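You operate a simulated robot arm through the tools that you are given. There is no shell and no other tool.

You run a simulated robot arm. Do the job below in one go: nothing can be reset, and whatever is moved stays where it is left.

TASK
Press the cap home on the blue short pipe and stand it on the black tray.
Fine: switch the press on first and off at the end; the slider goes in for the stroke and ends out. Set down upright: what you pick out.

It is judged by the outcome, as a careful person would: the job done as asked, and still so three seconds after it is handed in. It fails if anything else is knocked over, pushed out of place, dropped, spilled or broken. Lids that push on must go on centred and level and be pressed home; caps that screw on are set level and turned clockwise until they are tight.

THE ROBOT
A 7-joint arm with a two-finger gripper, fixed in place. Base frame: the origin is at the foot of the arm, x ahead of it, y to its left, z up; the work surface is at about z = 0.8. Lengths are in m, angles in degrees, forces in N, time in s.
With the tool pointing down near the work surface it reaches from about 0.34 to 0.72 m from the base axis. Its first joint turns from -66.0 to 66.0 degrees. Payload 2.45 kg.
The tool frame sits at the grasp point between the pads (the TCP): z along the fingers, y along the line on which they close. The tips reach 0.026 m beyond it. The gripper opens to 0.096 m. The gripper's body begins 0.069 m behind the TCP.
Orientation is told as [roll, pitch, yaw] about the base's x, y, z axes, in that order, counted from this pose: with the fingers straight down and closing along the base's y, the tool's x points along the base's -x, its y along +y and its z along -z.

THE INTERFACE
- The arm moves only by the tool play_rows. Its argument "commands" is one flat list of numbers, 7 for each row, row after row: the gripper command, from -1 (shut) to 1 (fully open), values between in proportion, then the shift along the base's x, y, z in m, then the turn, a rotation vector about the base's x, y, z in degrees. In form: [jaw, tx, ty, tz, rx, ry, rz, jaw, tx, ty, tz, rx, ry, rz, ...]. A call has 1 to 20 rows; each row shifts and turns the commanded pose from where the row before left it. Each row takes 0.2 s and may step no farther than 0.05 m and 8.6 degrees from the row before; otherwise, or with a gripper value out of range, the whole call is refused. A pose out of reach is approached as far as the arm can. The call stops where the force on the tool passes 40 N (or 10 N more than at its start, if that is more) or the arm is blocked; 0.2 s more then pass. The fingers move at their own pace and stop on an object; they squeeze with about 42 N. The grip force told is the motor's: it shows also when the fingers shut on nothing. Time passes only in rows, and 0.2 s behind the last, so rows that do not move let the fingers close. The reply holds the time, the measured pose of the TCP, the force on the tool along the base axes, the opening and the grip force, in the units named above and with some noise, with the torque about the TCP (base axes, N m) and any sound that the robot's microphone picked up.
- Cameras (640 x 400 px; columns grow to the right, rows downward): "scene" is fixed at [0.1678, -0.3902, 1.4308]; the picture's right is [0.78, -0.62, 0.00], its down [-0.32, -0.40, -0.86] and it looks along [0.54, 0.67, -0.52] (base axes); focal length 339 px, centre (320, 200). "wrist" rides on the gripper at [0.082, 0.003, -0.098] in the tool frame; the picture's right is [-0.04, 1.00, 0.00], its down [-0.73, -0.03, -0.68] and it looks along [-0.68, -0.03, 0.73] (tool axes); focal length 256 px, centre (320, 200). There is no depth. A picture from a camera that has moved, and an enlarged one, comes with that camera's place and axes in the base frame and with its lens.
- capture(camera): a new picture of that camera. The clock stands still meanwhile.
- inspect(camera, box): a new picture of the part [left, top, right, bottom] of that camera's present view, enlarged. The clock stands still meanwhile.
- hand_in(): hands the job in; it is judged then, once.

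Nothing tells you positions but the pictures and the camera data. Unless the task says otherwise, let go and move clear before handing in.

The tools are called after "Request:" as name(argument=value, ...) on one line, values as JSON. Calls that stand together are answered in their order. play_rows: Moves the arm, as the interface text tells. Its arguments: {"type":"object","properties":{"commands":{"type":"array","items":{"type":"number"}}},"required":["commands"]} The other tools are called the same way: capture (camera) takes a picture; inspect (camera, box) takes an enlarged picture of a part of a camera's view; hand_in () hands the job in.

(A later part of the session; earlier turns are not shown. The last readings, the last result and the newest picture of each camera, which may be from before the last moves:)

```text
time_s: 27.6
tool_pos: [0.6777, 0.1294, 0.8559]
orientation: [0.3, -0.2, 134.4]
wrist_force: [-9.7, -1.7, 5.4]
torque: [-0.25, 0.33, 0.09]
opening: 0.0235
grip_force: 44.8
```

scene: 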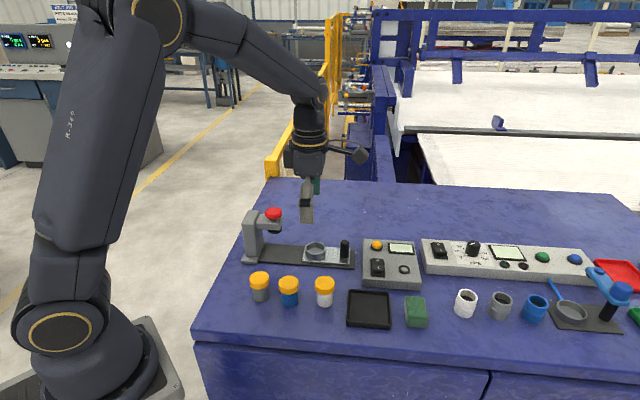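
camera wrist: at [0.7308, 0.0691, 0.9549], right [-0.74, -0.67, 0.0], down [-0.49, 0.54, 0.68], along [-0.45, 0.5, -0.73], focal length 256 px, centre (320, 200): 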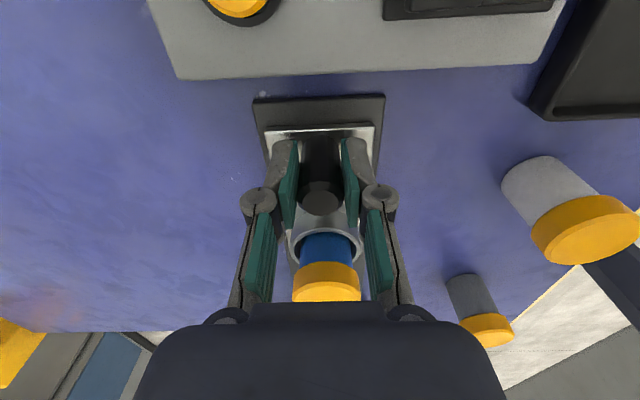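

Request:
play_rows(commands=[-1, -0.0045, 0.0038, 0, 0, 0, 0, -1, -0.0036, 0.0036, 0, 0, 0, 0, -1, -0.0036, 0.0036, 0, 0, 0, 0, -1, 0, 0, 0, 0, 0, 0])

Request:
inspect(camera="scene", box=[230, 170, 390, 290])

```text
time_s: 28.6
tool_pos: [0.6662, 0.1407, 0.8563]
orientation: [0.1, 0.0, 134.5]
wrist_force: [-9.1, -9.8, -2.9]
torque: [-1.07, -0.54, 0.14]
opening: 0.0234
grip_force: 45.0
```

```text
3.33 times, centred on (310, 230) of scene
camera zoom: at [0.1676, -0.3904, 1.4307], right [0.78, -0.62, 0.0], down [-0.32, -0.4, -0.86], along [0.54, 0.67, -0.52], focal length 1131 px, centre (353, 100)
```

zoom: 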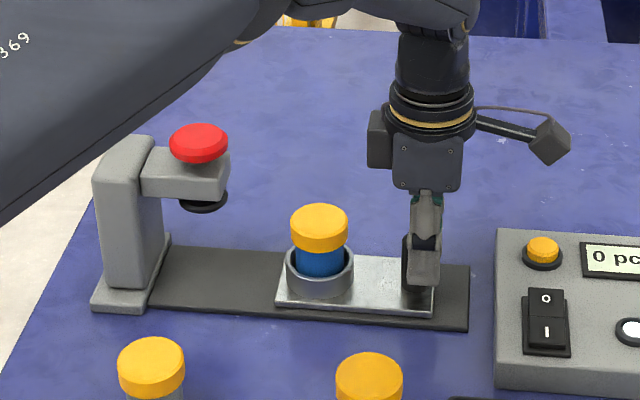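

The slider moves smoothly with the pipe. I'll carry on inward in modest steps while trimming the sideways load.

Request:
play_rows(commands=[-1, -0.0055, 0.0045, 0, 0, 0, 0, -1, -0.0065, 0.0065, 0, 0, 0, 0, -1, -0.0065, 0.0065, 0, 0, 0, 0, -1, -0.0065, 0.0065, 0, 0, 0, 0, -1, 0, 0, 0, 0, 0, 0])

```text
time_s: 29.8
tool_pos: [0.6412, 0.1659, 0.8563]
orientation: [0.0, -0.1, 134.5]
wrist_force: [-8.5, -8.5, -6.9]
torque: [-0.42, 0.01, 0.17]
opening: 0.0237
grip_force: 45.1
```

Request:
play_rows(commands=[-1, -0.0065, 0.0045, 0, 0, 0, 0, -1, -0.0065, 0.0065, 0, 0, 0, 0, -1, -0.0065, 0.0065, 0, 0, 0, 0, -1, 0, 0, 0, 0, 0, 0])

Request:
inspect(camera="scene", box=[230, 170, 390, 290])

Request:
capture(camera="wrist")

```text
time_s: 30.8
tool_pos: [0.6216, 0.1844, 0.8566]
orientation: [-0.1, -0.1, 134.5]
wrist_force: [4.6, 6.0, -25.5]
torque: [-0.04, -0.3, 0.09]
opening: 0.0236
grip_force: 44.6
```

```text
3.33 times, centred on (310, 230) of scene
camera zoom: at [0.1684, -0.3899, 1.4308], right [0.78, -0.62, 0.0], down [-0.32, -0.4, -0.86], along [0.53, 0.67, -0.52], focal length 1131 px, centre (353, 100)
```

zoom: 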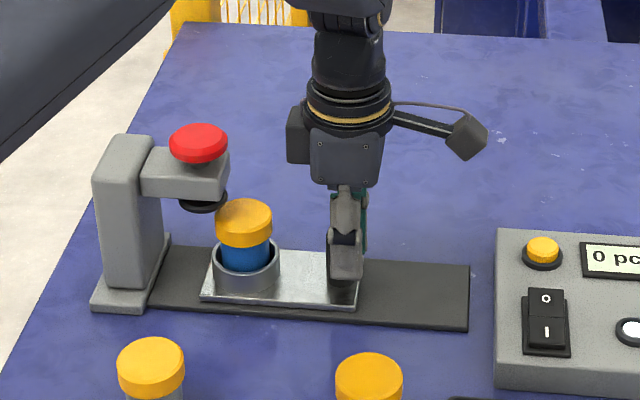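

```text
taken
camera wrist: at [0.6764, 0.1239, 0.9548], right [-0.74, -0.67, 0.0], down [-0.49, 0.54, 0.68], along [-0.46, 0.5, -0.73], focal length 256 px, centre (320, 200)
```

wrist: 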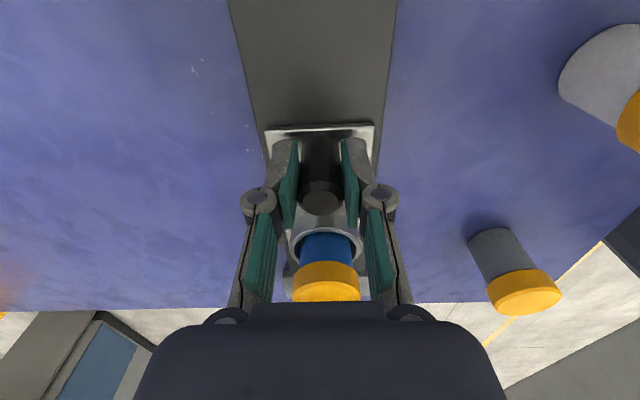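

Request:
play_rows(commands=[-1, 0, 0, -0.001, 0, 0, 0, -1, 0, 0, 0, 0, 0, 0])

```text
time_s: 31.4
tool_pos: [0.6218, 0.1837, 0.8572]
orientation: [-0.1, -0.1, 134.4]
wrist_force: [4.0, 5.1, -11.8]
torque: [0.92, 0.74, -0.01]
opening: 0.0235
grip_force: 45.1
```

Request:
play_rows(commands=[-1, -0.004, 0.004, -0.0008, 0, 0, 0, -1, -0.0055, 0.0055, 0, 0, 0, 0, -1, -0.0055, 0.0055, 0, 0, 0, 0, -1, 0, 0, 0, 0, 0, 0])

Request:
inspect(camera="scene", box=[230, 170, 390, 290])

```text
time_s: 32.4
tool_pos: [0.6069, 0.1987, 0.8564]
orientation: [-0.2, 0.1, 134.5]
wrist_force: [0.2, -0.7, 16.9]
torque: [-0.41, -0.14, 0.1]
opening: 0.0238
grip_force: 45.8
```

```text
3.33 times, centred on (310, 230) of scene
camera zoom: at [0.1675, -0.3903, 1.4308], right [0.78, -0.62, 0.0], down [-0.32, -0.4, -0.86], along [0.54, 0.67, -0.52], focal length 1131 px, centre (353, 100)
```

zoom: 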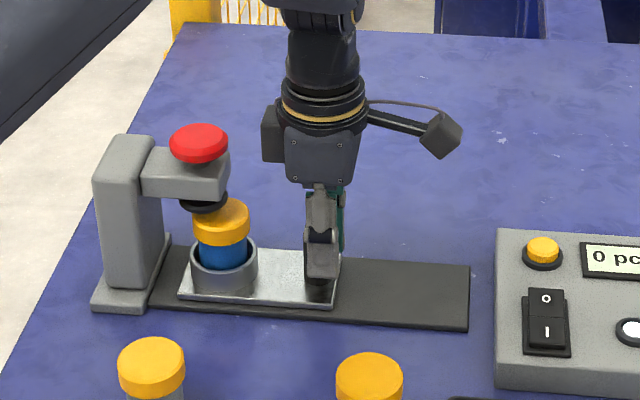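

Request:
play_rows(commands=[-1, -0.002, 0.002, 0.0008, 0, 0, 0, -1, -0.002, 0.002, 0, 0, 0, 0, -1, -0.002, 0.002, 0, 0, 0, 0, -1, 0, 0, 0, 0, 0, 0])

Request:
inspect(camera="scene", box=[230, 190, 330, 270])

```text
time_s: 33.4
tool_pos: [0.601, 0.2038, 0.8583]
orientation: [-0.1, -0.1, 134.5]
wrist_force: [0.7, 3.8, 17.0]
torque: [-0.13, -0.26, -0.04]
opening: 0.0238
grip_force: 44.7
```

```text
5.00 times, centred on (280, 230) of scene
camera zoom: at [0.1675, -0.3902, 1.4308], right [0.78, -0.62, 0.0], down [-0.32, -0.4, -0.86], along [0.54, 0.67, -0.52], focal length 1697 px, centre (520, 50)
```

zoom: 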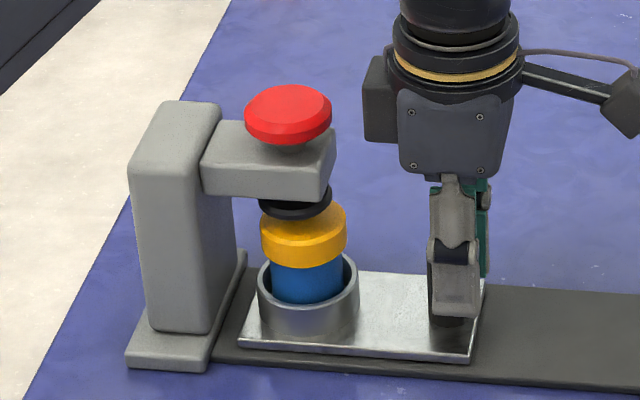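

Request:
play_rows(commands=[-1, -0.0014, 0.0014, 0.0005, 0, 0, 0, -1, -0.0014, 0.0014, 0, 0, 0, 0, -1, 0, 0, 0, 0, 0, 0])

Request:
inspect(camera="scene", box=[230, 190, 330, 270])

```text
time_s: 34.2
tool_pos: [0.5992, 0.207, 0.8568]
orientation: [-0.2, -0.1, 134.4]
wrist_force: [8.7, 3.9, 14.1]
torque: [1.04, 0.65, -0.16]
opening: 0.0237
grip_force: 44.6
```

```text
5.00 times, centred on (280, 230) of scene
camera zoom: at [0.1677, -0.3902, 1.4308], right [0.78, -0.62, 0.0], down [-0.32, -0.4, -0.86], along [0.54, 0.67, -0.52], focal length 1697 px, centre (520, 50)
```

zoom: 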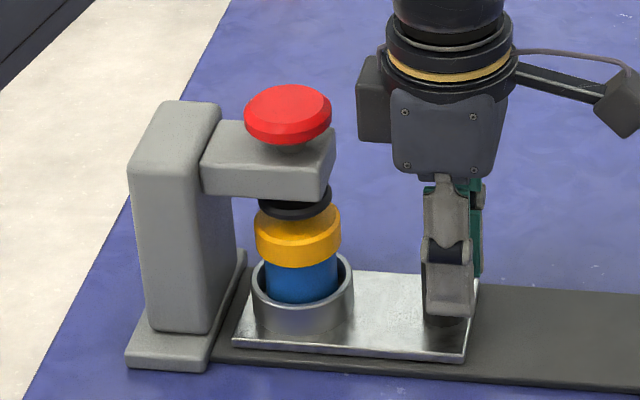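

The nest now looks directly beneath the ram. I'll nudge a touch further to confirm the end stop.

Request:
play_rows(commands=[-1, -0.001, 0.001, 0, 0, 0, 0, -1, 0, 0, 0, 0, 0, 0])

Request:
inspect(camera="scene", box=[230, 190, 330, 270])

```text
time_s: 34.8
tool_pos: [0.5985, 0.2068, 0.8567]
orientation: [-0.2, 0.1, 134.4]
wrist_force: [14.8, 3.5, 12.6]
torque: [0.64, 0.07, -0.21]
opening: 0.0236
grip_force: 45.0
```

```text
5.00 times, centred on (280, 230) of scene
camera zoom: at [0.1679, -0.3902, 1.4308], right [0.78, -0.62, 0.0], down [-0.32, -0.4, -0.86], along [0.54, 0.67, -0.52], focal length 1697 px, centre (520, 50)
```

zoom: 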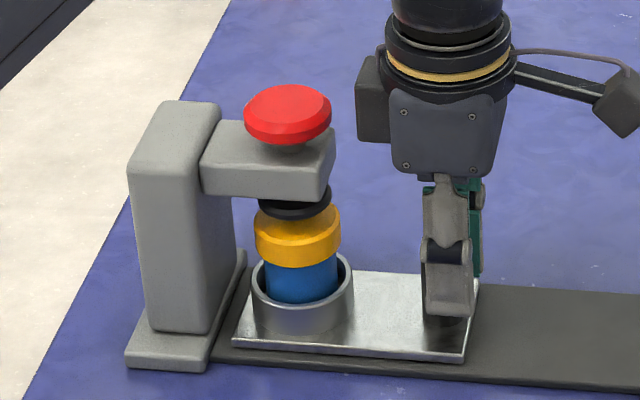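

The slider is against its inner stop (force rises, no motion). I'll release the knob and lift clear, then look at the ram's red mushroom head.

Request:
play_rows(commands=[-0.4, 0.001, -0.001, 0, 0, 0, 0, 0, 0, 0, 0, 0, 0, 0, 0.2, 0, 0, 0, 0, 0, 0, 0.2, 0, 0, 0.02, 0, 0, 0, 0.2, 0, 0, 0.04, 0, 0, 0, 0.2, 0, 0, 0.04, 0, 0, 0, 0.2, 0, 0, 0.04, 0, 0, 0, -1, 0, 0, 0.01, 0, 0, 0])

Request:
inspect(camera="scene", box=[230, 170, 390, 290])

Request:
capture(camera="wrist")

```text
time_s: 36.6
tool_pos: [0.5982, 0.2069, 1.007]
orientation: [0.0, -0.1, 134.6]
wrist_force: [-0.5, 0.3, -0.9]
torque: [-0.01, 0.0, -0.01]
opening: 0.0215
grip_force: 1.9
```

```text
3.33 times, centred on (310, 230) of scene
camera zoom: at [0.1678, -0.3902, 1.4308], right [0.78, -0.62, 0.0], down [-0.32, -0.4, -0.86], along [0.54, 0.67, -0.52], focal length 1131 px, centre (353, 100)
```

zoom: 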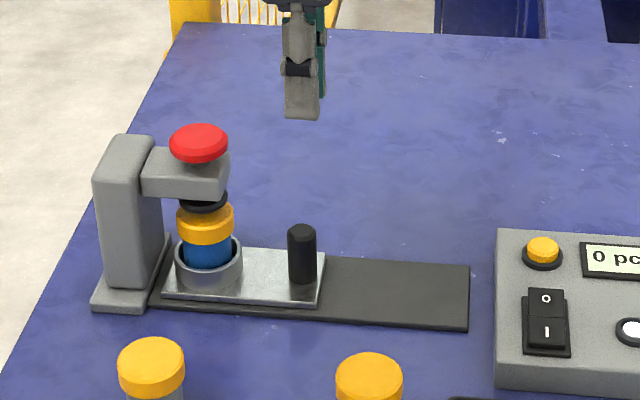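

```text
taken
camera wrist: at [0.6528, 0.147, 1.1056], right [-0.74, -0.67, 0.0], down [-0.49, 0.54, 0.68], along [-0.46, 0.5, -0.73], focal length 256 px, centre (320, 200)
```

wrist: 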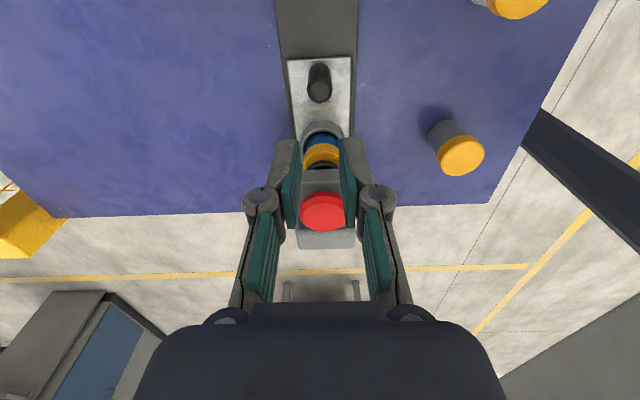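

The slider stays in. The red head is at about (0.538, 0.267), top z≈0.945. I'll move the closed fingertips directly over it.

Request:
play_rows(commands=[-1, -0.02, 0.02, 0, 0, 0, 0, -1, -0.02, 0.02, 0, 0, 0, 0, -1, -0.02, 0.02, 0, 0, 0, 0, -1, 0, 0, -0.02, 0, 0, 0, -1, 0, 0, 0, 0, 0, 0])

Request:
inspect(camera="scene", box=[230, 170, 330, 250])

Request:
capture(camera="wrist")

```text
time_s: 37.8
tool_pos: [0.5383, 0.2674, 0.986]
orientation: [-0.1, 0.0, 134.6]
wrist_force: [-0.3, -0.2, 0.0]
torque: [-0.04, -0.01, 0.0]
opening: 0.0
grip_force: 28.7
```

```text
5.00 times, centred on (280, 210) of scene
camera zoom: at [0.1678, -0.3902, 1.4308], right [0.78, -0.62, 0.0], down [-0.32, -0.4, -0.86], along [0.54, 0.67, -0.52], focal length 1697 px, centre (520, 150)
```

zoom: 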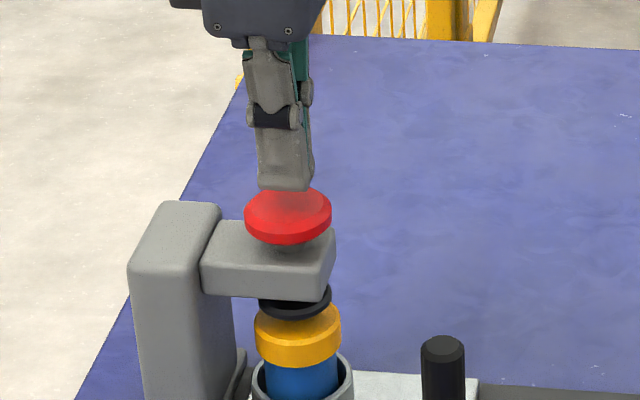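

```text
taken
camera wrist: at [0.5926, 0.2071, 1.0844], right [-0.74, -0.67, 0.0], down [-0.49, 0.54, 0.68], along [-0.46, 0.5, -0.73], focal length 256 px, centre (320, 200)
```

wrist: 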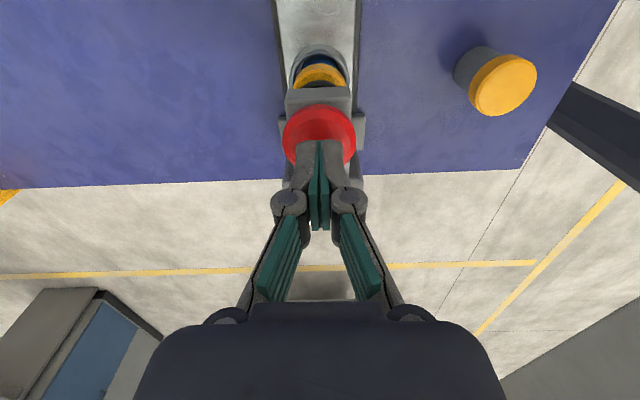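

The tips are centred above the red head. Now I'll press it down.

Request:
play_rows(commands=[-1, 0, 0, -0.006, 0, 0, 0, -1, 0, 0, -0.005, 0, 0, 0, -1, 0, 0, -0.003, 0, 0, 0, -1, 0, 0, -0.003, 0, 0, 0, -1, 0, 0, -0.003, 0, 0, 0, -1, 0, 0, -0.003, 0, 0, 0])

Request:
inspect(camera="scene", box=[230, 170, 330, 250])

```text
time_s: 39.2
tool_pos: [0.5383, 0.267, 0.9635]
orientation: [-0.1, -0.1, 134.4]
wrist_force: [0.3, 0.6, 2.4]
torque: [0.01, -0.03, 0.0]
opening: 0.0061
grip_force: 28.8
```

```text
5.00 times, centred on (280, 210) of scene
camera zoom: at [0.1678, -0.3902, 1.4308], right [0.78, -0.62, 0.0], down [-0.32, -0.4, -0.86], along [0.54, 0.67, -0.52], focal length 1697 px, centre (520, 150)
```

zoom: 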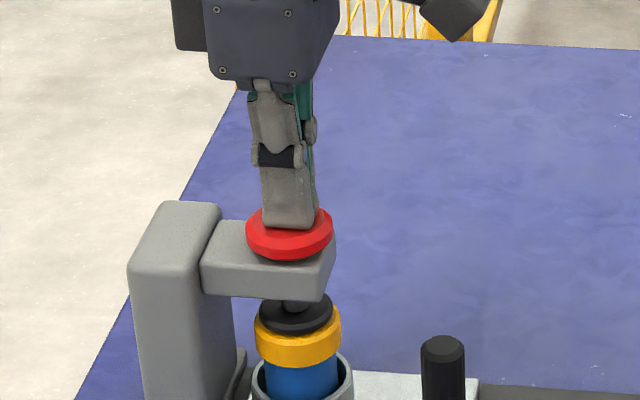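

The ram disc has come down onto the cap with little force. I'll continue pressing in small steps.

Request:
play_rows(commands=[-1, 0, 0, -0.002, 0, 0, 0, -1, 0, 0, -0.002, 0, 0, 0])

Request:
inspect(camera="scene", box=[230, 170, 330, 250])

```text
time_s: 39.8
tool_pos: [0.5387, 0.2665, 0.9598]
orientation: [-0.1, 0.1, 134.5]
wrist_force: [1.8, 1.5, 6.7]
torque: [0.01, -0.07, 0.01]
opening: 0.0059
grip_force: 28.4
```

```text
5.00 times, centred on (280, 210) of scene
camera zoom: at [0.1677, -0.3902, 1.4308], right [0.78, -0.62, 0.0], down [-0.32, -0.4, -0.86], along [0.54, 0.67, -0.52], focal length 1697 px, centre (520, 150)
```

zoom: 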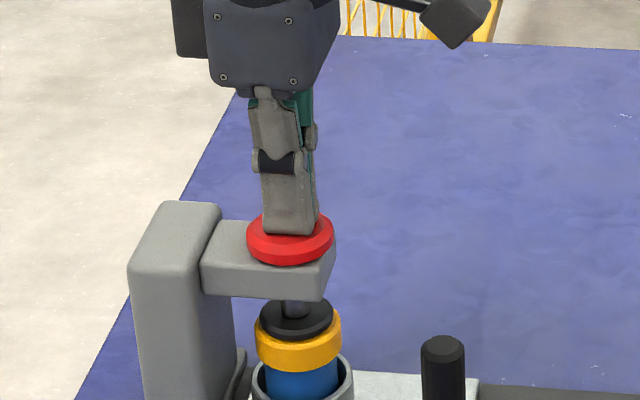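

The cap has started moving down. I'll continue.

Request:
play_rows(commands=[-1, 0, 0, -0.0015, 0, 0, 0, -1, 0, 0, -0.0015, 0, 0, 0])

Request:
inspect(camera="scene", box=[230, 170, 330, 250])

```text
time_s: 40.4
tool_pos: [0.538, 0.2662, 0.9585]
orientation: [-0.1, 0.0, 134.5]
wrist_force: [-2.5, -0.2, 16.7]
torque: [0.01, 0.08, -0.02]
opening: 0.006
grip_force: 28.3
heard: click
```

```text
5.00 times, centred on (280, 210) of scene
camera zoom: at [0.1674, -0.3903, 1.4308], right [0.78, -0.62, 0.0], down [-0.32, -0.4, -0.86], along [0.54, 0.67, -0.52], focal length 1697 px, centre (520, 150)
```

zoom: 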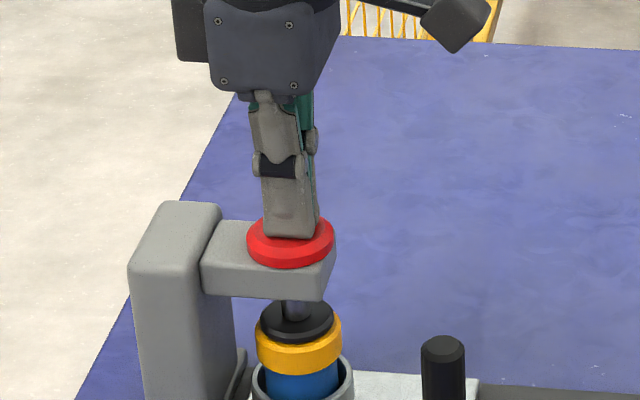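

A click was heard. I'll check the counter and press slightly more to be sure the cap is fully home.

Request:
inspect(camera="scene", box=[340, 230, 440, 295])

Request:
play_rows(commands=[-1, 0, 0, -0.0015, 0, 0, 0, -1, 0, 0, -0.0015, 0, 0, 0, -1, 0, 0, 0, 0, 0, 0])

Request:
inspect(camera="scene", box=[230, 170, 330, 250])

Request:
inspect(camera="scene", box=[340, 230, 440, 295])

```text
6.15 times, centred on (390, 262) of scene
camera zoom: at [0.1674, -0.3903, 1.4308], right [0.78, -0.62, 0.0], down [-0.32, -0.4, -0.86], along [0.54, 0.67, -0.52], focal length 2089 px, centre (-111, -185)
```

zoom: 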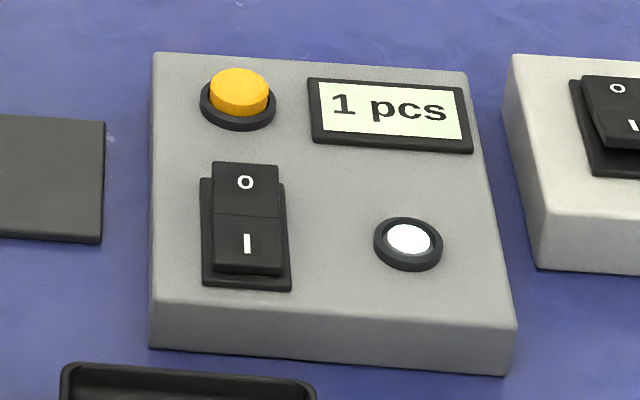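

```text
time_s: 41.0
tool_pos: [0.5383, 0.2676, 0.9567]
orientation: [-0.2, 0.1, 134.4]
wrist_force: [-5.1, -3.2, 11.5]
torque: [-0.09, 0.16, 0.0]
opening: 0.0058
grip_force: 28.4
stopped in row 2: the force on the tool passed its limit at 43 N (the readings are from after the stop); the commanded pose is now the measured one
```

```text
5.00 times, centred on (280, 210) of scene
camera zoom: at [0.1675, -0.3904, 1.4308], right [0.78, -0.62, 0.0], down [-0.32, -0.4, -0.86], along [0.54, 0.67, -0.52], focal length 1697 px, centre (520, 150)
```

zoom: 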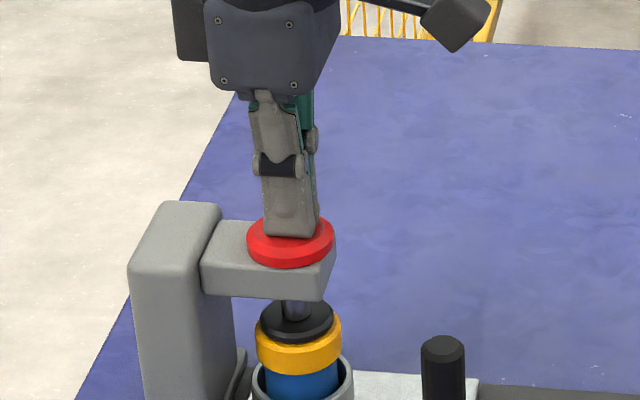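

```text
6.15 times, centred on (390, 262) of scene
camera zoom: at [0.1675, -0.3904, 1.4308], right [0.78, -0.62, 0.0], down [-0.32, -0.4, -0.86], along [0.54, 0.67, -0.52], focal length 2089 px, centre (-111, -185)
```

zoom: 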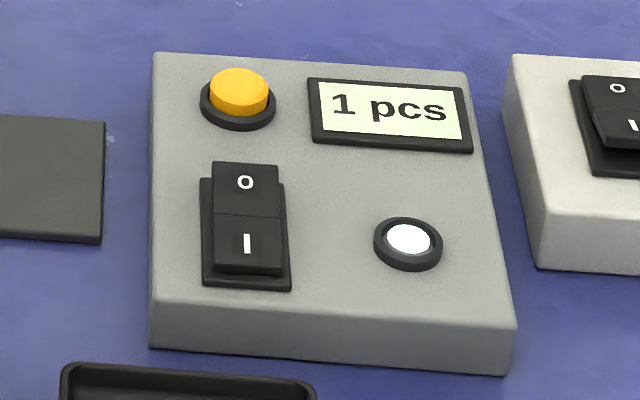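

The counter shows "1 pcs" and the ram met a hard end at 43 N, so the cap is home. I'll raise the hand and check that the ram returns.

Request:
play_rows(commands=[-1, 0, 0, 0.004, 0, 0, 0, -1, 0, 0, 0.008, 0, 0, 0, -1, 0, 0, 0.01, 0, 0, 0, -1, 0, 0, 0.02, 0, 0, 0, -1, 0, 0, 0.02, 0, 0, 0, -1, 0, 0, 0, 0, 0, 0])

Request:
inspect(camera="scene", box=[230, 190, 330, 270])

Request:
capture(camera="wrist")

```text
time_s: 42.4
tool_pos: [0.5386, 0.2668, 1.018]
orientation: [-0.3, 0.2, 134.3]
wrist_force: [-0.4, -0.1, -0.8]
torque: [-0.05, -0.01, 0.02]
opening: 0.0
grip_force: 28.6
```

```text
5.00 times, centred on (280, 230) of scene
camera zoom: at [0.1678, -0.3902, 1.4308], right [0.78, -0.62, 0.0], down [-0.32, -0.4, -0.86], along [0.54, 0.67, -0.52], focal length 1697 px, centre (520, 50)
```

zoom: 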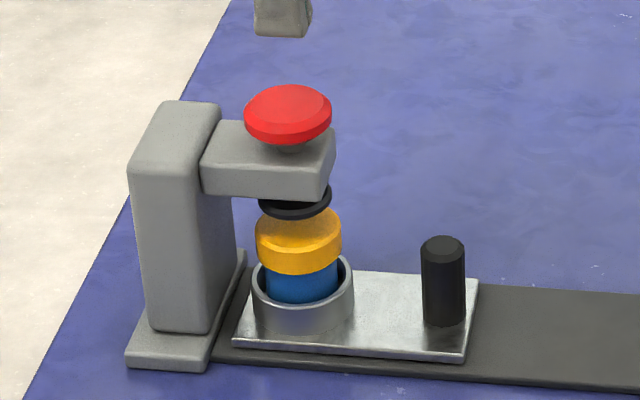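

```text
taken
camera wrist: at [0.5932, 0.2071, 1.1162], right [-0.74, -0.67, 0.0], down [-0.49, 0.54, 0.68], along [-0.45, 0.5, -0.73], focal length 256 px, centre (320, 200)
```

wrist: 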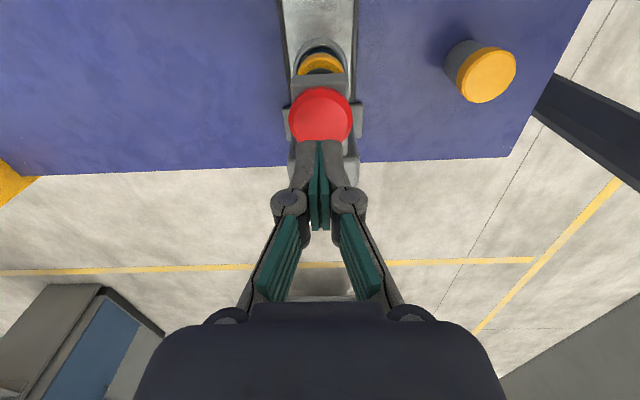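

The ram sprang back and the cap sits visibly lower and level. Next I'll grip the slider knob again at about (0.594, 0.210) to pull it out.

Request:
play_rows(commands=[0.2, 0.02, -0.02, 0, 0, 0, 0, 0.2, 0.02, -0.02, 0, 0, 0, 0, 0.2, 0.02, -0.0203, 0, 0, 0, 0, 0.2, 0, 0, -0.03, 0, 0, 0, 0.2, 0, 0, 0, 0, 0, 0])

Request:
capture(camera="wrist")

Request:
inspect(camera="scene", box=[230, 170, 390, 290])

```text
time_s: 43.6
tool_pos: [0.599, 0.2073, 0.9863]
orientation: [-0.1, 0.0, 134.5]
wrist_force: [0.9, -0.1, 0.5]
torque: [0.02, 0.0, -0.01]
opening: 0.0576
grip_force: 0.0
```

```text
taken
camera wrist: at [0.6536, 0.1464, 1.0862], right [-0.74, -0.67, 0.0], down [-0.49, 0.54, 0.68], along [-0.45, 0.5, -0.73], focal length 256 px, centre (320, 200)
```

wrist: 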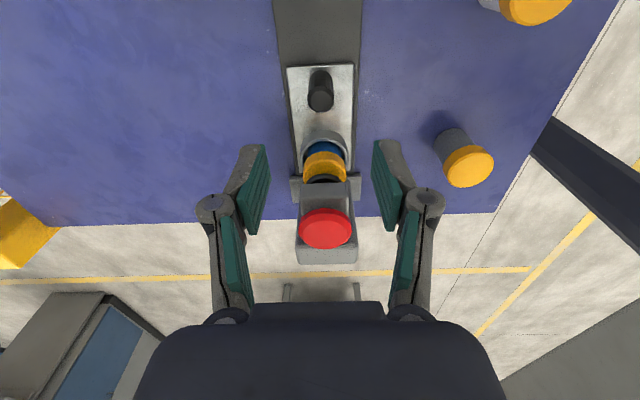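

```text
3.33 times, centred on (310, 230) of scene
camera zoom: at [0.1678, -0.3902, 1.4308], right [0.78, -0.62, 0.0], down [-0.32, -0.4, -0.86], along [0.54, 0.67, -0.52], focal length 1131 px, centre (353, 100)
```

zoom: 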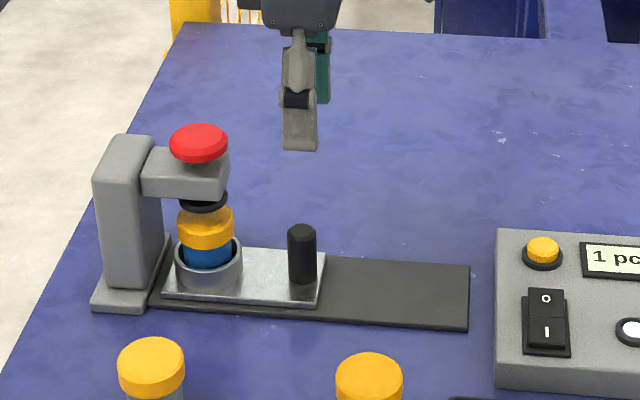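

Aligned over the knob. I'll lower to the same height as before and grip.

Request:
play_rows(commands=[0.2, 0, 0, -0.035, 0, 0, 0, 0.2, 0, 0, -0.035, 0, 0, 0, 0.2, 0, 0, -0.035, 0, 0, 0, 0.2, 0, 0, -0.018, 0, 0, 0, 0.2, 0, 0, -0.007, 0, 0, 0, -0.2, 0, 0, 0, 0, 0, 0, -1, 0, 0, 0, 0, 0, 0, -1, 0, 0, 0, 0, 0, 0, -1, 0, 0, 0, 0, 0, 0])

Request:
inspect(camera="scene", box=[230, 170, 390, 290])

```text
time_s: 45.6
tool_pos: [0.5995, 0.2073, 0.8581]
orientation: [0.0, 0.0, 134.4]
wrist_force: [-6.4, -4.2, 2.0]
torque: [-0.28, 0.01, 0.07]
opening: 0.0237
grip_force: 45.8
```

```text
3.33 times, centred on (310, 230) of scene
camera zoom: at [0.1676, -0.3903, 1.4308], right [0.78, -0.62, 0.0], down [-0.32, -0.4, -0.86], along [0.54, 0.67, -0.52], focal length 1131 px, centre (353, 100)
```

zoom: 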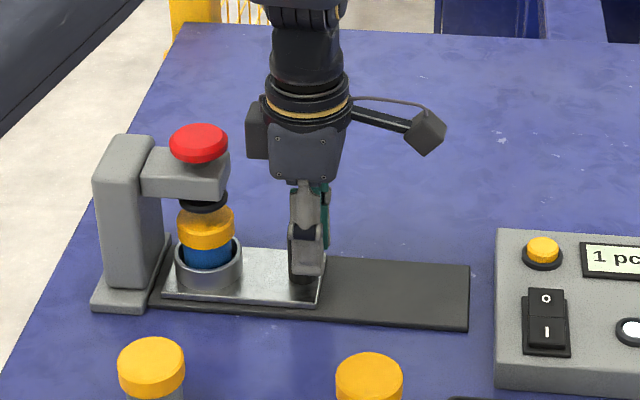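

Request:
play_rows(commands=[-1, 0.003, -0.0033, 0, 0, 0, 0, -1, 0.0055, -0.0053, 0, 0, 0, 0, -1, 0.0065, -0.0062, 0, 0, 0, 0, -1, 0.0065, -0.0062, 0, 0, 0, 0, -1, 0, 0, 0, 0, 0, 0])

```text
time_s: 46.8
tool_pos: [0.6211, 0.1849, 0.8585]
orientation: [-0.1, 0.1, 134.4]
wrist_force: [-8.5, -9.3, 10.5]
torque: [0.36, 0.75, -0.04]
opening: 0.0236
grip_force: 44.8
```

Request:
play_rows(commands=[-1, 0.0045, -0.0065, 0.0006, 0, 0, 0, -1, 0.0065, -0.0063, 0, 0, 0, 0, -1, 0.0065, -0.0063, 0, 0, 0, 0, -1, 0.0065, -0.0063, 0, 0, 0, 0, -1, 0, 0, 0, 0, 0, 0])

Request:
inspect(camera="scene", box=[230, 170, 390, 290])

```text
time_s: 48.0
tool_pos: [0.6449, 0.1615, 0.8586]
orientation: [-0.3, -0.1, 134.4]
wrist_force: [8.4, 5.6, -14.8]
torque: [-0.22, -0.68, 0.01]
opening: 0.0235
grip_force: 44.9
```

```text
3.33 times, centred on (310, 230) of scene
camera zoom: at [0.1683, -0.39, 1.4308], right [0.78, -0.62, 0.0], down [-0.32, -0.4, -0.86], along [0.54, 0.67, -0.52], focal length 1131 px, centre (353, 100)
```

zoom: 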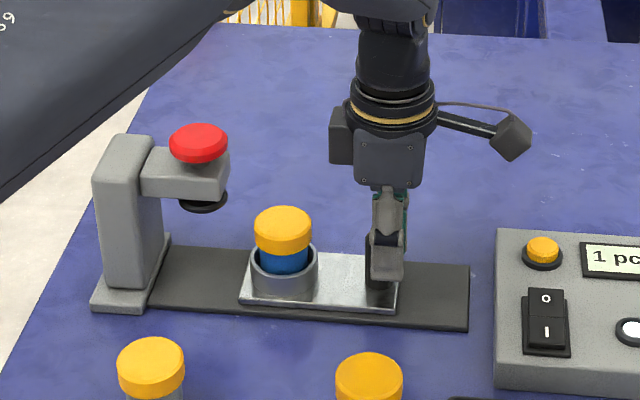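

Request:
play_rows(commands=[-1, 0.0065, -0.0055, -0.0006, 0, 0, 0, -1, 0.0065, -0.0063, 0, 0, 0, 0, -1, 0.0065, -0.0063, 0, 0, 0, 0, -1, 0.0055, -0.0053, 0, 0, 0, 0, -1, 0, 0, 0, 0, 0, 0])

Request:
inspect(camera="scene", box=[230, 170, 390, 290])

```text
time_s: 49.2
tool_pos: [0.6692, 0.1368, 0.8596]
orientation: [0.0, 0.1, 134.4]
wrist_force: [-0.4, -1.2, -2.8]
torque: [0.73, 0.59, -0.12]
opening: 0.0237
grip_force: 45.5
```

```text
3.33 times, centred on (310, 230) of scene
camera zoom: at [0.1679, -0.3902, 1.4308], right [0.78, -0.62, 0.0], down [-0.32, -0.4, -0.86], along [0.54, 0.67, -0.52], focal length 1131 px, centre (353, 100)
```

zoom: 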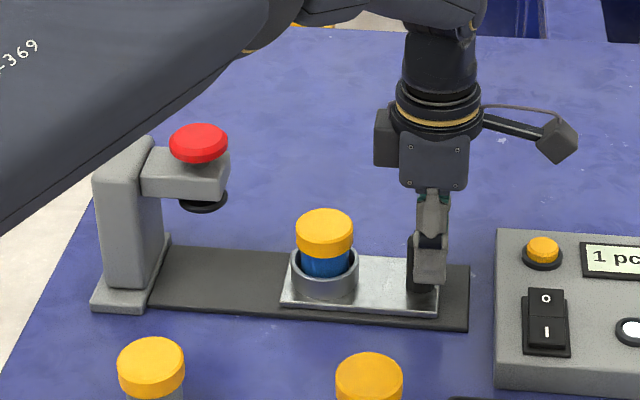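

Request:
play_rows(commands=[-1, 0.003, -0.0029, 0, 0, 0, 0, -1, 0.003, -0.0029, 0, 0, 0, 0, -1, 0.0015, -0.0015, 0, 0, 0, 0, -1, 0, 0, 0, 0, 0, 0])

Request:
inspect(camera="scene", box=[230, 170, 390, 290])

```text
time_s: 50.2
tool_pos: [0.6758, 0.1306, 0.8591]
orientation: [-0.1, 0.0, 134.3]
wrist_force: [-3.3, -3.8, 4.7]
torque: [0.31, 0.59, 0.03]
opening: 0.0236
grip_force: 44.8
```

```text
3.33 times, centred on (310, 230) of scene
camera zoom: at [0.1676, -0.3903, 1.4308], right [0.78, -0.62, 0.0], down [-0.32, -0.4, -0.86], along [0.54, 0.67, -0.52], focal length 1131 px, centre (353, 100)
```

zoom: 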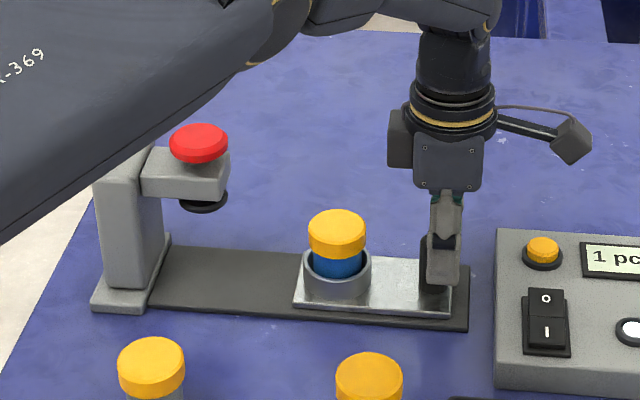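

The slider looks back at its original outer position. A last 2 mm nudge will confirm the stop.

Request:
play_rows(commands=[-1, 0.0012, -0.0012, 0, 0, 0, 0, -1, 0, 0, 0, 0, 0, 0])

Request:
inspect(camera="scene", box=[230, 170, 390, 290])

```text
time_s: 50.8
tool_pos: [0.6779, 0.1297, 0.858]
orientation: [-0.2, 0.0, 134.6]
wrist_force: [-14.8, -2.1, 12.5]
torque: [-0.82, -0.29, 0.14]
opening: 0.0238
grip_force: 45.1
```

```text
3.33 times, centred on (310, 230) of scene
camera zoom: at [0.1672, -0.3903, 1.4308], right [0.78, -0.62, 0.0], down [-0.32, -0.4, -0.86], along [0.54, 0.67, -0.52], focal length 1131 px, centre (353, 100)
```

zoom: 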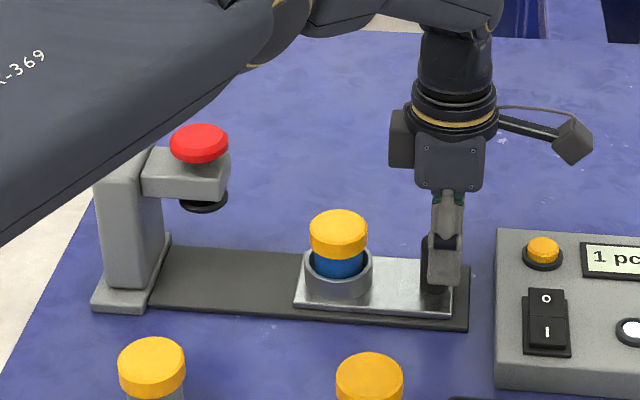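

The slider is fully out against its stop. I'll release the knob, lift, and go over the pipe in the nest.

Request:
play_rows(commands=[-0.4, 0, 0, 0, 0, 0, 0, 0, 0, 0, 0, 0, 0, 0, 0.3, 0, 0, 0, 0, 0, 0, 0.3, 0, 0, 0.02, 0, 0, 0, 0.6, 0, 0, 0.04, 0, 0, 0, 0.6, 0, 0, 0.04, 0, 0, 0, 0.6, -0.02, 0.02, 0, 0, 0, 0, 0.6, -0.02, 0.02, 0, 0, 0, 0, 0.6, -0.0215, 0.0205, 0, 0, 0, 0, 0.6, 0, 0, 0, 0, 0, 0])

Request:
inspect(camera="scene", box=[230, 170, 390, 290])

Request:
capture(camera="wrist")

```text
time_s: 53.0
tool_pos: [0.615, 0.1903, 0.9587]
orientation: [-0.1, 0.0, 134.5]
wrist_force: [0.1, -0.8, -0.1]
torque: [0.0, 0.01, 0.03]
opening: 0.0769
grip_force: 0.1
```

```text
3.33 times, centred on (310, 230) of scene
camera zoom: at [0.1678, -0.3902, 1.4308], right [0.78, -0.62, 0.0], down [-0.32, -0.4, -0.86], along [0.54, 0.67, -0.52], focal length 1131 px, centre (353, 100)
```

zoom: 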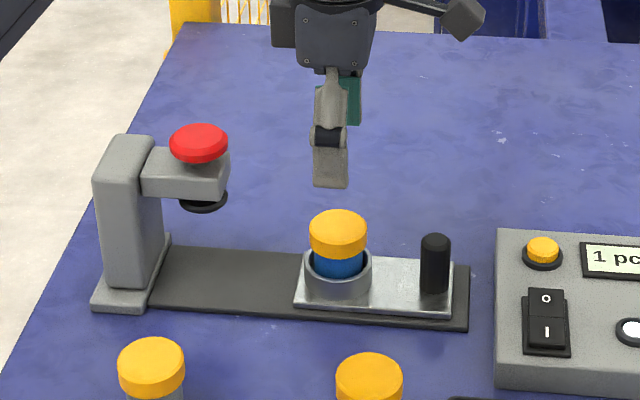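

```text
taken
camera wrist: at [0.6703, 0.13, 1.0565], right [-0.74, -0.67, 0.0], down [-0.49, 0.54, 0.68], along [-0.45, 0.5, -0.73], focal length 256 px, centre (320, 200)
```

wrist: 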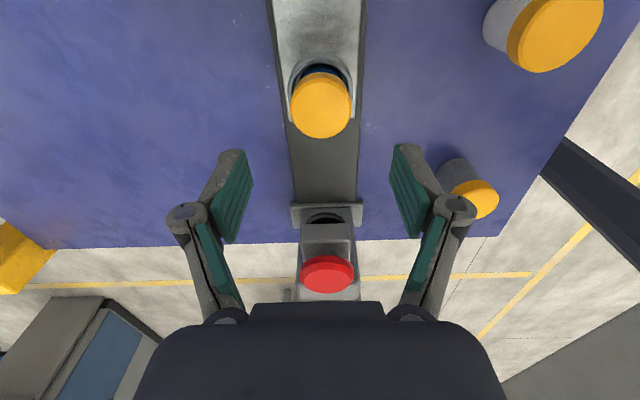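

Request:
inspect(camera="wrist", box=[260, 50, 380, 150])

Request:
inspect(camera="scene", box=[290, 207, 346, 267])

```text
4.00 times, centred on (320, 100) of wrist
camera zoom: at [0.6703, 0.13, 1.0565], right [-0.74, -0.67, 0.0], down [-0.49, 0.54, 0.68], along [-0.45, 0.5, -0.73], focal length 1024 px, centre (320, 600)
```

zoom: 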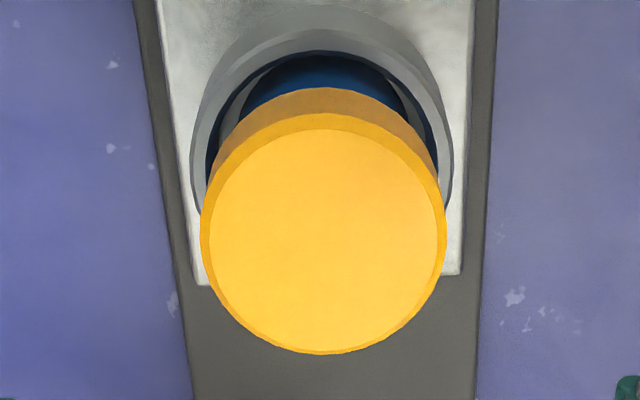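

```text
6.67 times, centred on (318, 237) of scene
camera zoom: at [0.1678, -0.3902, 1.4308], right [0.78, -0.62, 0.0], down [-0.32, -0.4, -0.86], along [0.54, 0.67, -0.52], focal length 2263 px, centre (333, -47)
```

zoom: 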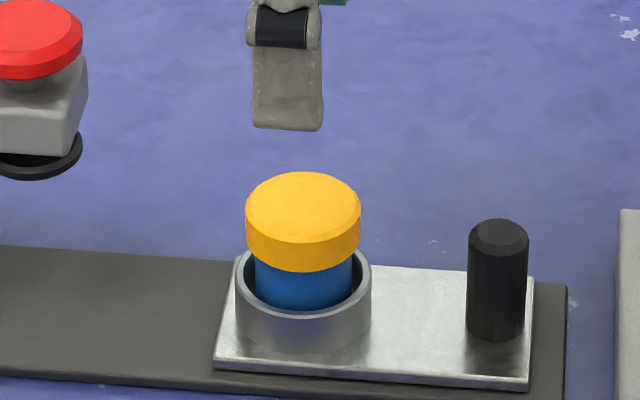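

The cap centre is at about (0.6155, 0.189), right under the hand. I'll lower, keeping the tips above the nest rim, and grip.

Request:
play_rows(commands=[0.6, 0, -0.0005, -0.03, 0, 0, 0, 0.6, 0, 0, -0.03, 0, 0, 0, 0.5, 0, 0, -0.022, 0, 0, 0, 0.3, 0, 0, -0.012, 0, 0, 0, 0.1, 0, 0, 0, 0, 0, 0])

Request:
inspect(camera="wrist", box=[240, 50, 400, 250])

Request:
inspect(camera="scene", box=[290, 207, 346, 267])

```text
time_s: 54.2
tool_pos: [0.6169, 0.1903, 0.8636]
orientation: [-0.2, 0.1, 134.4]
wrist_force: [-0.8, 0.4, 0.4]
torque: [0.01, -0.01, -0.03]
opening: 0.053
grip_force: 0.1
```

```text
2.00 times, centred on (320, 150) of wrist
camera zoom: at [0.6711, 0.1288, 0.9624], right [-0.74, -0.67, 0.0], down [-0.49, 0.54, 0.68], along [-0.45, 0.5, -0.73], focal length 512 px, centre (320, 300)
```

zoom: 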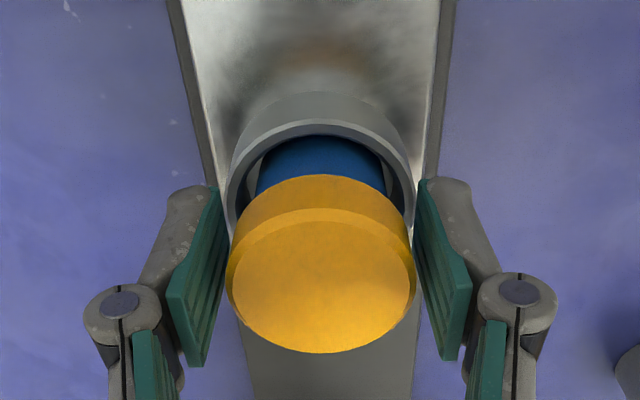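

```text
6.67 times, centred on (318, 237) of scene
camera zoom: at [0.1678, -0.3902, 1.4308], right [0.78, -0.62, 0.0], down [-0.32, -0.4, -0.86], along [0.54, 0.67, -0.52], focal length 2263 px, centre (333, -47)
```

zoom: 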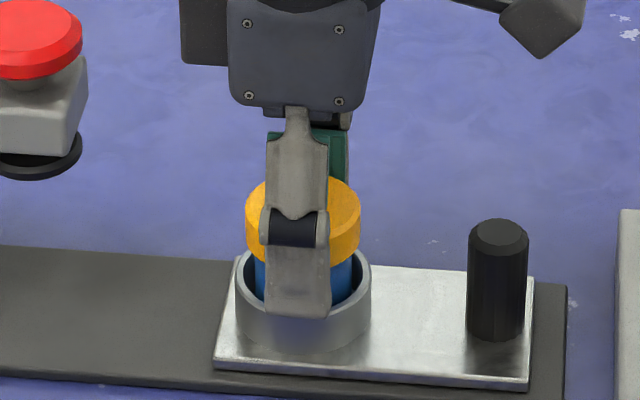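

Request:
play_rows(commands=[-1, 0, 0, 0, 0, 0, 0, -1, 0, 0, 0, 0, 0, 0, -1, 0, 0, 0, 0, 0, 0, -1, 0, 0, 0.003, 0, 0, 0, -1, 0, 0, 0.003, 0, 0, 0])

Request:
inspect(camera="scene", box=[290, 207, 346, 267])

```text
time_s: 55.4
tool_pos: [0.6162, 0.1897, 0.871]
orientation: [-0.1, 0.1, 134.5]
wrist_force: [-0.2, -0.7, -0.5]
torque: [-0.02, -0.03, 0.0]
opening: 0.0439
grip_force: 42.3
```

```text
6.67 times, centred on (318, 237) of scene
camera zoom: at [0.1678, -0.3902, 1.4308], right [0.78, -0.62, 0.0], down [-0.32, -0.4, -0.86], along [0.54, 0.67, -0.52], focal length 2263 px, centre (333, -47)
```

zoom: 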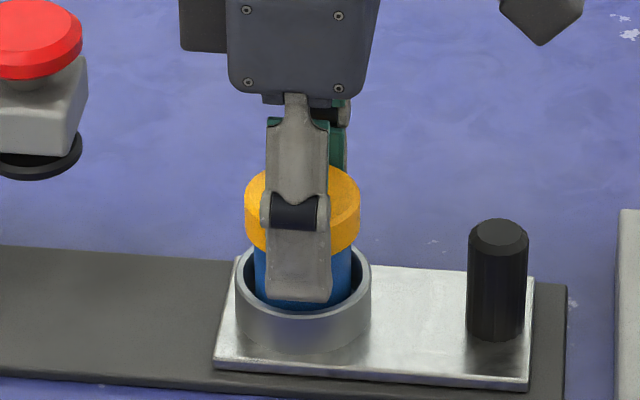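

The pipe and cap lift together. I'll raise it clear and carry it over toward the black tray.

Request:
play_rows(commands=[-1, 0, 0, 0.008, 0, 0, 0, -1, 0, 0, 0.014, 0, 0, 0, -1, 0, 0, 0.02, 0, 0, 0, -1, 0, 0, 0.02, 0, 0, 0, -1, 0, -0.004, 0.012, 0, 0, 0, -1, -0.001, -0.012, 0.004, 0, 0, 0, -1, -0.002, -0.02, 0, 0, 0, 0, -1, -0.002, -0.024, 0, 0, 0, 0, -1, -0.002, -0.024, 0, 0, 0, 0, -1, -0.002, -0.024, 0, 0, 0, 0, -1, -0.002, -0.024, 0, 0, 0, 0, -1, -0.002, -0.024, 0, 0, 0, 0, -1, -0.002, -0.024, 0, 0, 0, 0, -1, -0.002, -0.02, 0, 0, 0, 0, -1, -0.002, -0.014, 0, 0, 0, 0, -1, 0, -0.007, 0, 0, 0, 0, -1, 0, -0.002, 0, 0, 0, 0, -1, 0, 0, 0, 0, 0, 0])

Request:
capture(camera="scene")

Request:
capture(camera="wrist")

```text
time_s: 59.2
tool_pos: [0.5976, -0.0339, 0.9495]
orientation: [-0.2, 0.1, 134.5]
wrist_force: [0.0, -0.6, -0.6]
torque: [0.0, 0.01, -0.01]
opening: 0.0439
grip_force: 41.9
```

```text
taken
```

scene: 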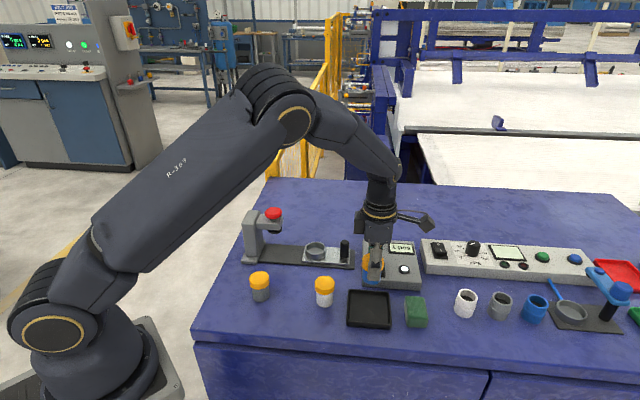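

```text
taken
camera wrist: at [0.6521, -0.0943, 1.0467], right [-0.74, -0.67, 0.0], down [-0.49, 0.54, 0.68], along [-0.45, 0.5, -0.73], focal length 256 px, centre (320, 200)
```

wrist: 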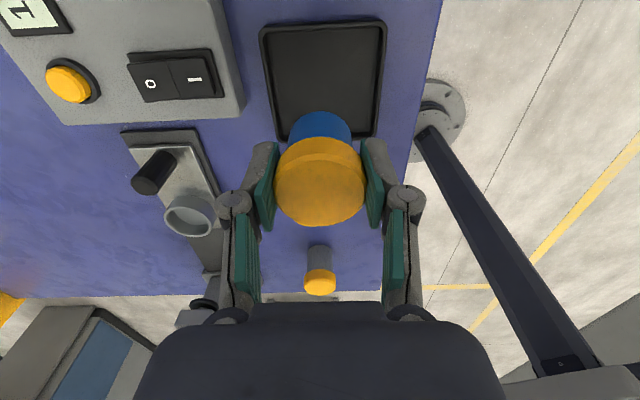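

The tray's centre is at about (0.593, -0.036). I'll trim a few millimetres and lower most of the way.

Request:
play_rows(commands=[-1, -0.004, -0.002, -0.006, 0, 0, 0, -1, 0, 0, -0.014, 0, 0, 0, -1, 0, 0, -0.02, 0, 0, 0, -1, 0, 0, -0.02, 0, 0, 0, -1, 0, 0, -0.014, 0, 0, 0, -1, 0, 0, -0.008, 0, 0, 0, -1, 0, 0, 0, 0, 0, 0])

Request:
inspect(camera="scene", box=[330, 240, 442, 340])

Request:
capture(camera="wrist")

```text
time_s: 60.8
tool_pos: [0.5937, -0.0376, 0.8661]
orientation: [-0.2, 0.1, 134.4]
wrist_force: [0.5, -0.2, 0.0]
torque: [0.03, -0.01, -0.03]
opening: 0.0437
grip_force: 42.2
```

```text
4.00 times, centred on (386, 290) of scene
camera zoom: at [0.1678, -0.3902, 1.4308], right [0.78, -0.62, 0.0], down [-0.32, -0.4, -0.86], along [0.54, 0.67, -0.52], focal length 1358 px, centre (56, -160)
```

zoom: 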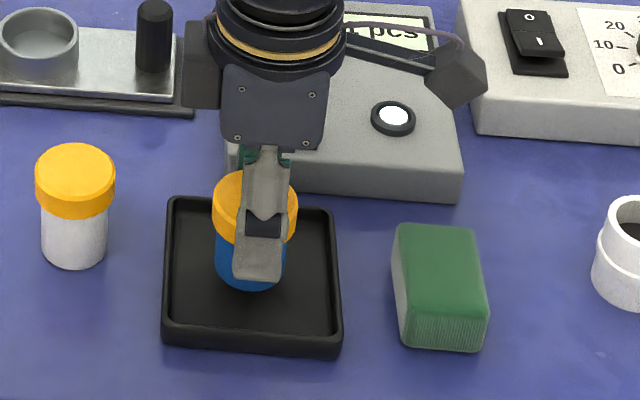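

```text
taken
camera wrist: at [0.6481, -0.0971, 0.9644], right [-0.74, -0.67, 0.0], down [-0.49, 0.54, 0.68], along [-0.45, 0.5, -0.73], focal length 256 px, centre (320, 200)
```

wrist: 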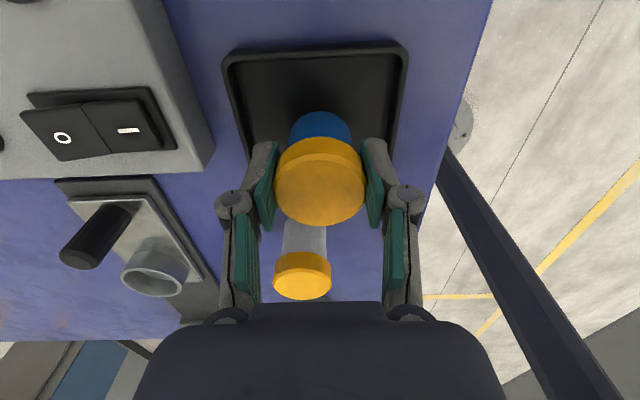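

The pipe is well inside the tray. I'll trim a few millimetres toward its centre and lower to contact.

Request:
play_rows(commands=[-1, 0.003, 0.002, 0, 0, 0, 0, -1, 0, 0, -0.004, 0, 0, 0, -1, 0, 0, -0.003, 0, 0, 0, -1, 0, 0, -0.0015, 0, 0, 0])

Request:
inspect(camera="scene", box=[330, 240, 442, 340])

```text
time_s: 61.8
tool_pos: [0.5965, -0.0336, 0.8578]
orientation: [-0.2, 0.0, 134.4]
wrist_force: [0.0, 0.2, 0.1]
torque: [0.0, 0.0, 0.0]
opening: 0.0438
grip_force: 42.0
```

```text
4.00 times, centred on (386, 290) of scene
camera zoom: at [0.1678, -0.3902, 1.4308], right [0.78, -0.62, 0.0], down [-0.32, -0.4, -0.86], along [0.54, 0.67, -0.52], focal length 1358 px, centre (56, -160)
```

zoom: 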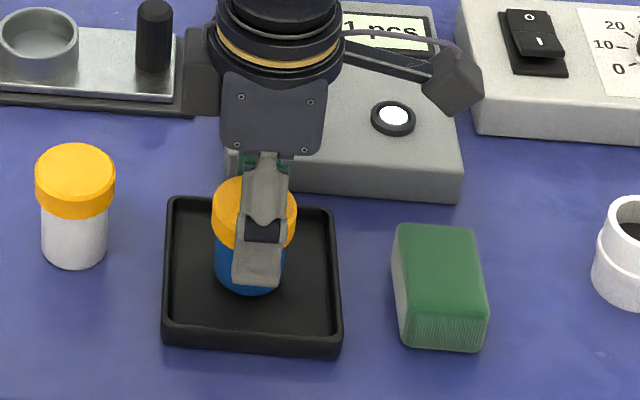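

Request:
play_rows(commands=[-1, 0, 0, -0.0015, 0, 0, 0, -1, 0, 0, -0.0015, 0, 0, 0])

```text
time_s: 62.4
tool_pos: [0.5962, -0.034, 0.8551]
orientation: [-0.2, 0.0, 134.5]
wrist_force: [-0.1, 0.3, -0.7]
torque: [0.01, -0.01, 0.03]
opening: 0.0435
grip_force: 41.8
```

Request:
play_rows(commands=[-1, 0, 0, -0.0012, 0, 0, 0, -1, 0, 0, 0, 0, 0, 0])

```text
time_s: 63.0
tool_pos: [0.5959, -0.0342, 0.8547]
orientation: [-0.2, -0.1, 134.4]
wrist_force: [0.2, 0.9, -0.3]
torque: [-0.04, 0.0, -0.02]
opening: 0.0438
grip_force: 41.6
```

Request:
play_rows(commands=[-1, 0, 0, -0.0012, 0, 0, 0, -1, 0, 0, 0, 0, 0, 0])

Request:
inspect(camera="scene", box=[362, 270, 418, 340])

```text
time_s: 63.6
tool_pos: [0.5964, -0.0336, 0.8532]
orientation: [-0.3, 0.2, 134.5]
wrist_force: [-3.0, -0.1, 13.3]
torque: [0.02, 0.17, 0.06]
opening: 0.0437
grip_force: 41.5
```

```text
5.71 times, centred on (390, 305) of scene
camera zoom: at [0.1675, -0.3902, 1.4308], right [0.78, -0.62, 0.0], down [-0.32, -0.4, -0.86], along [0.54, 0.67, -0.52], focal length 1939 px, centre (-80, -400)
```

zoom: 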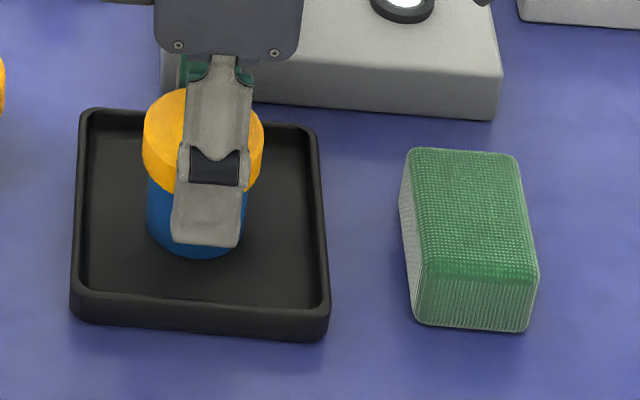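

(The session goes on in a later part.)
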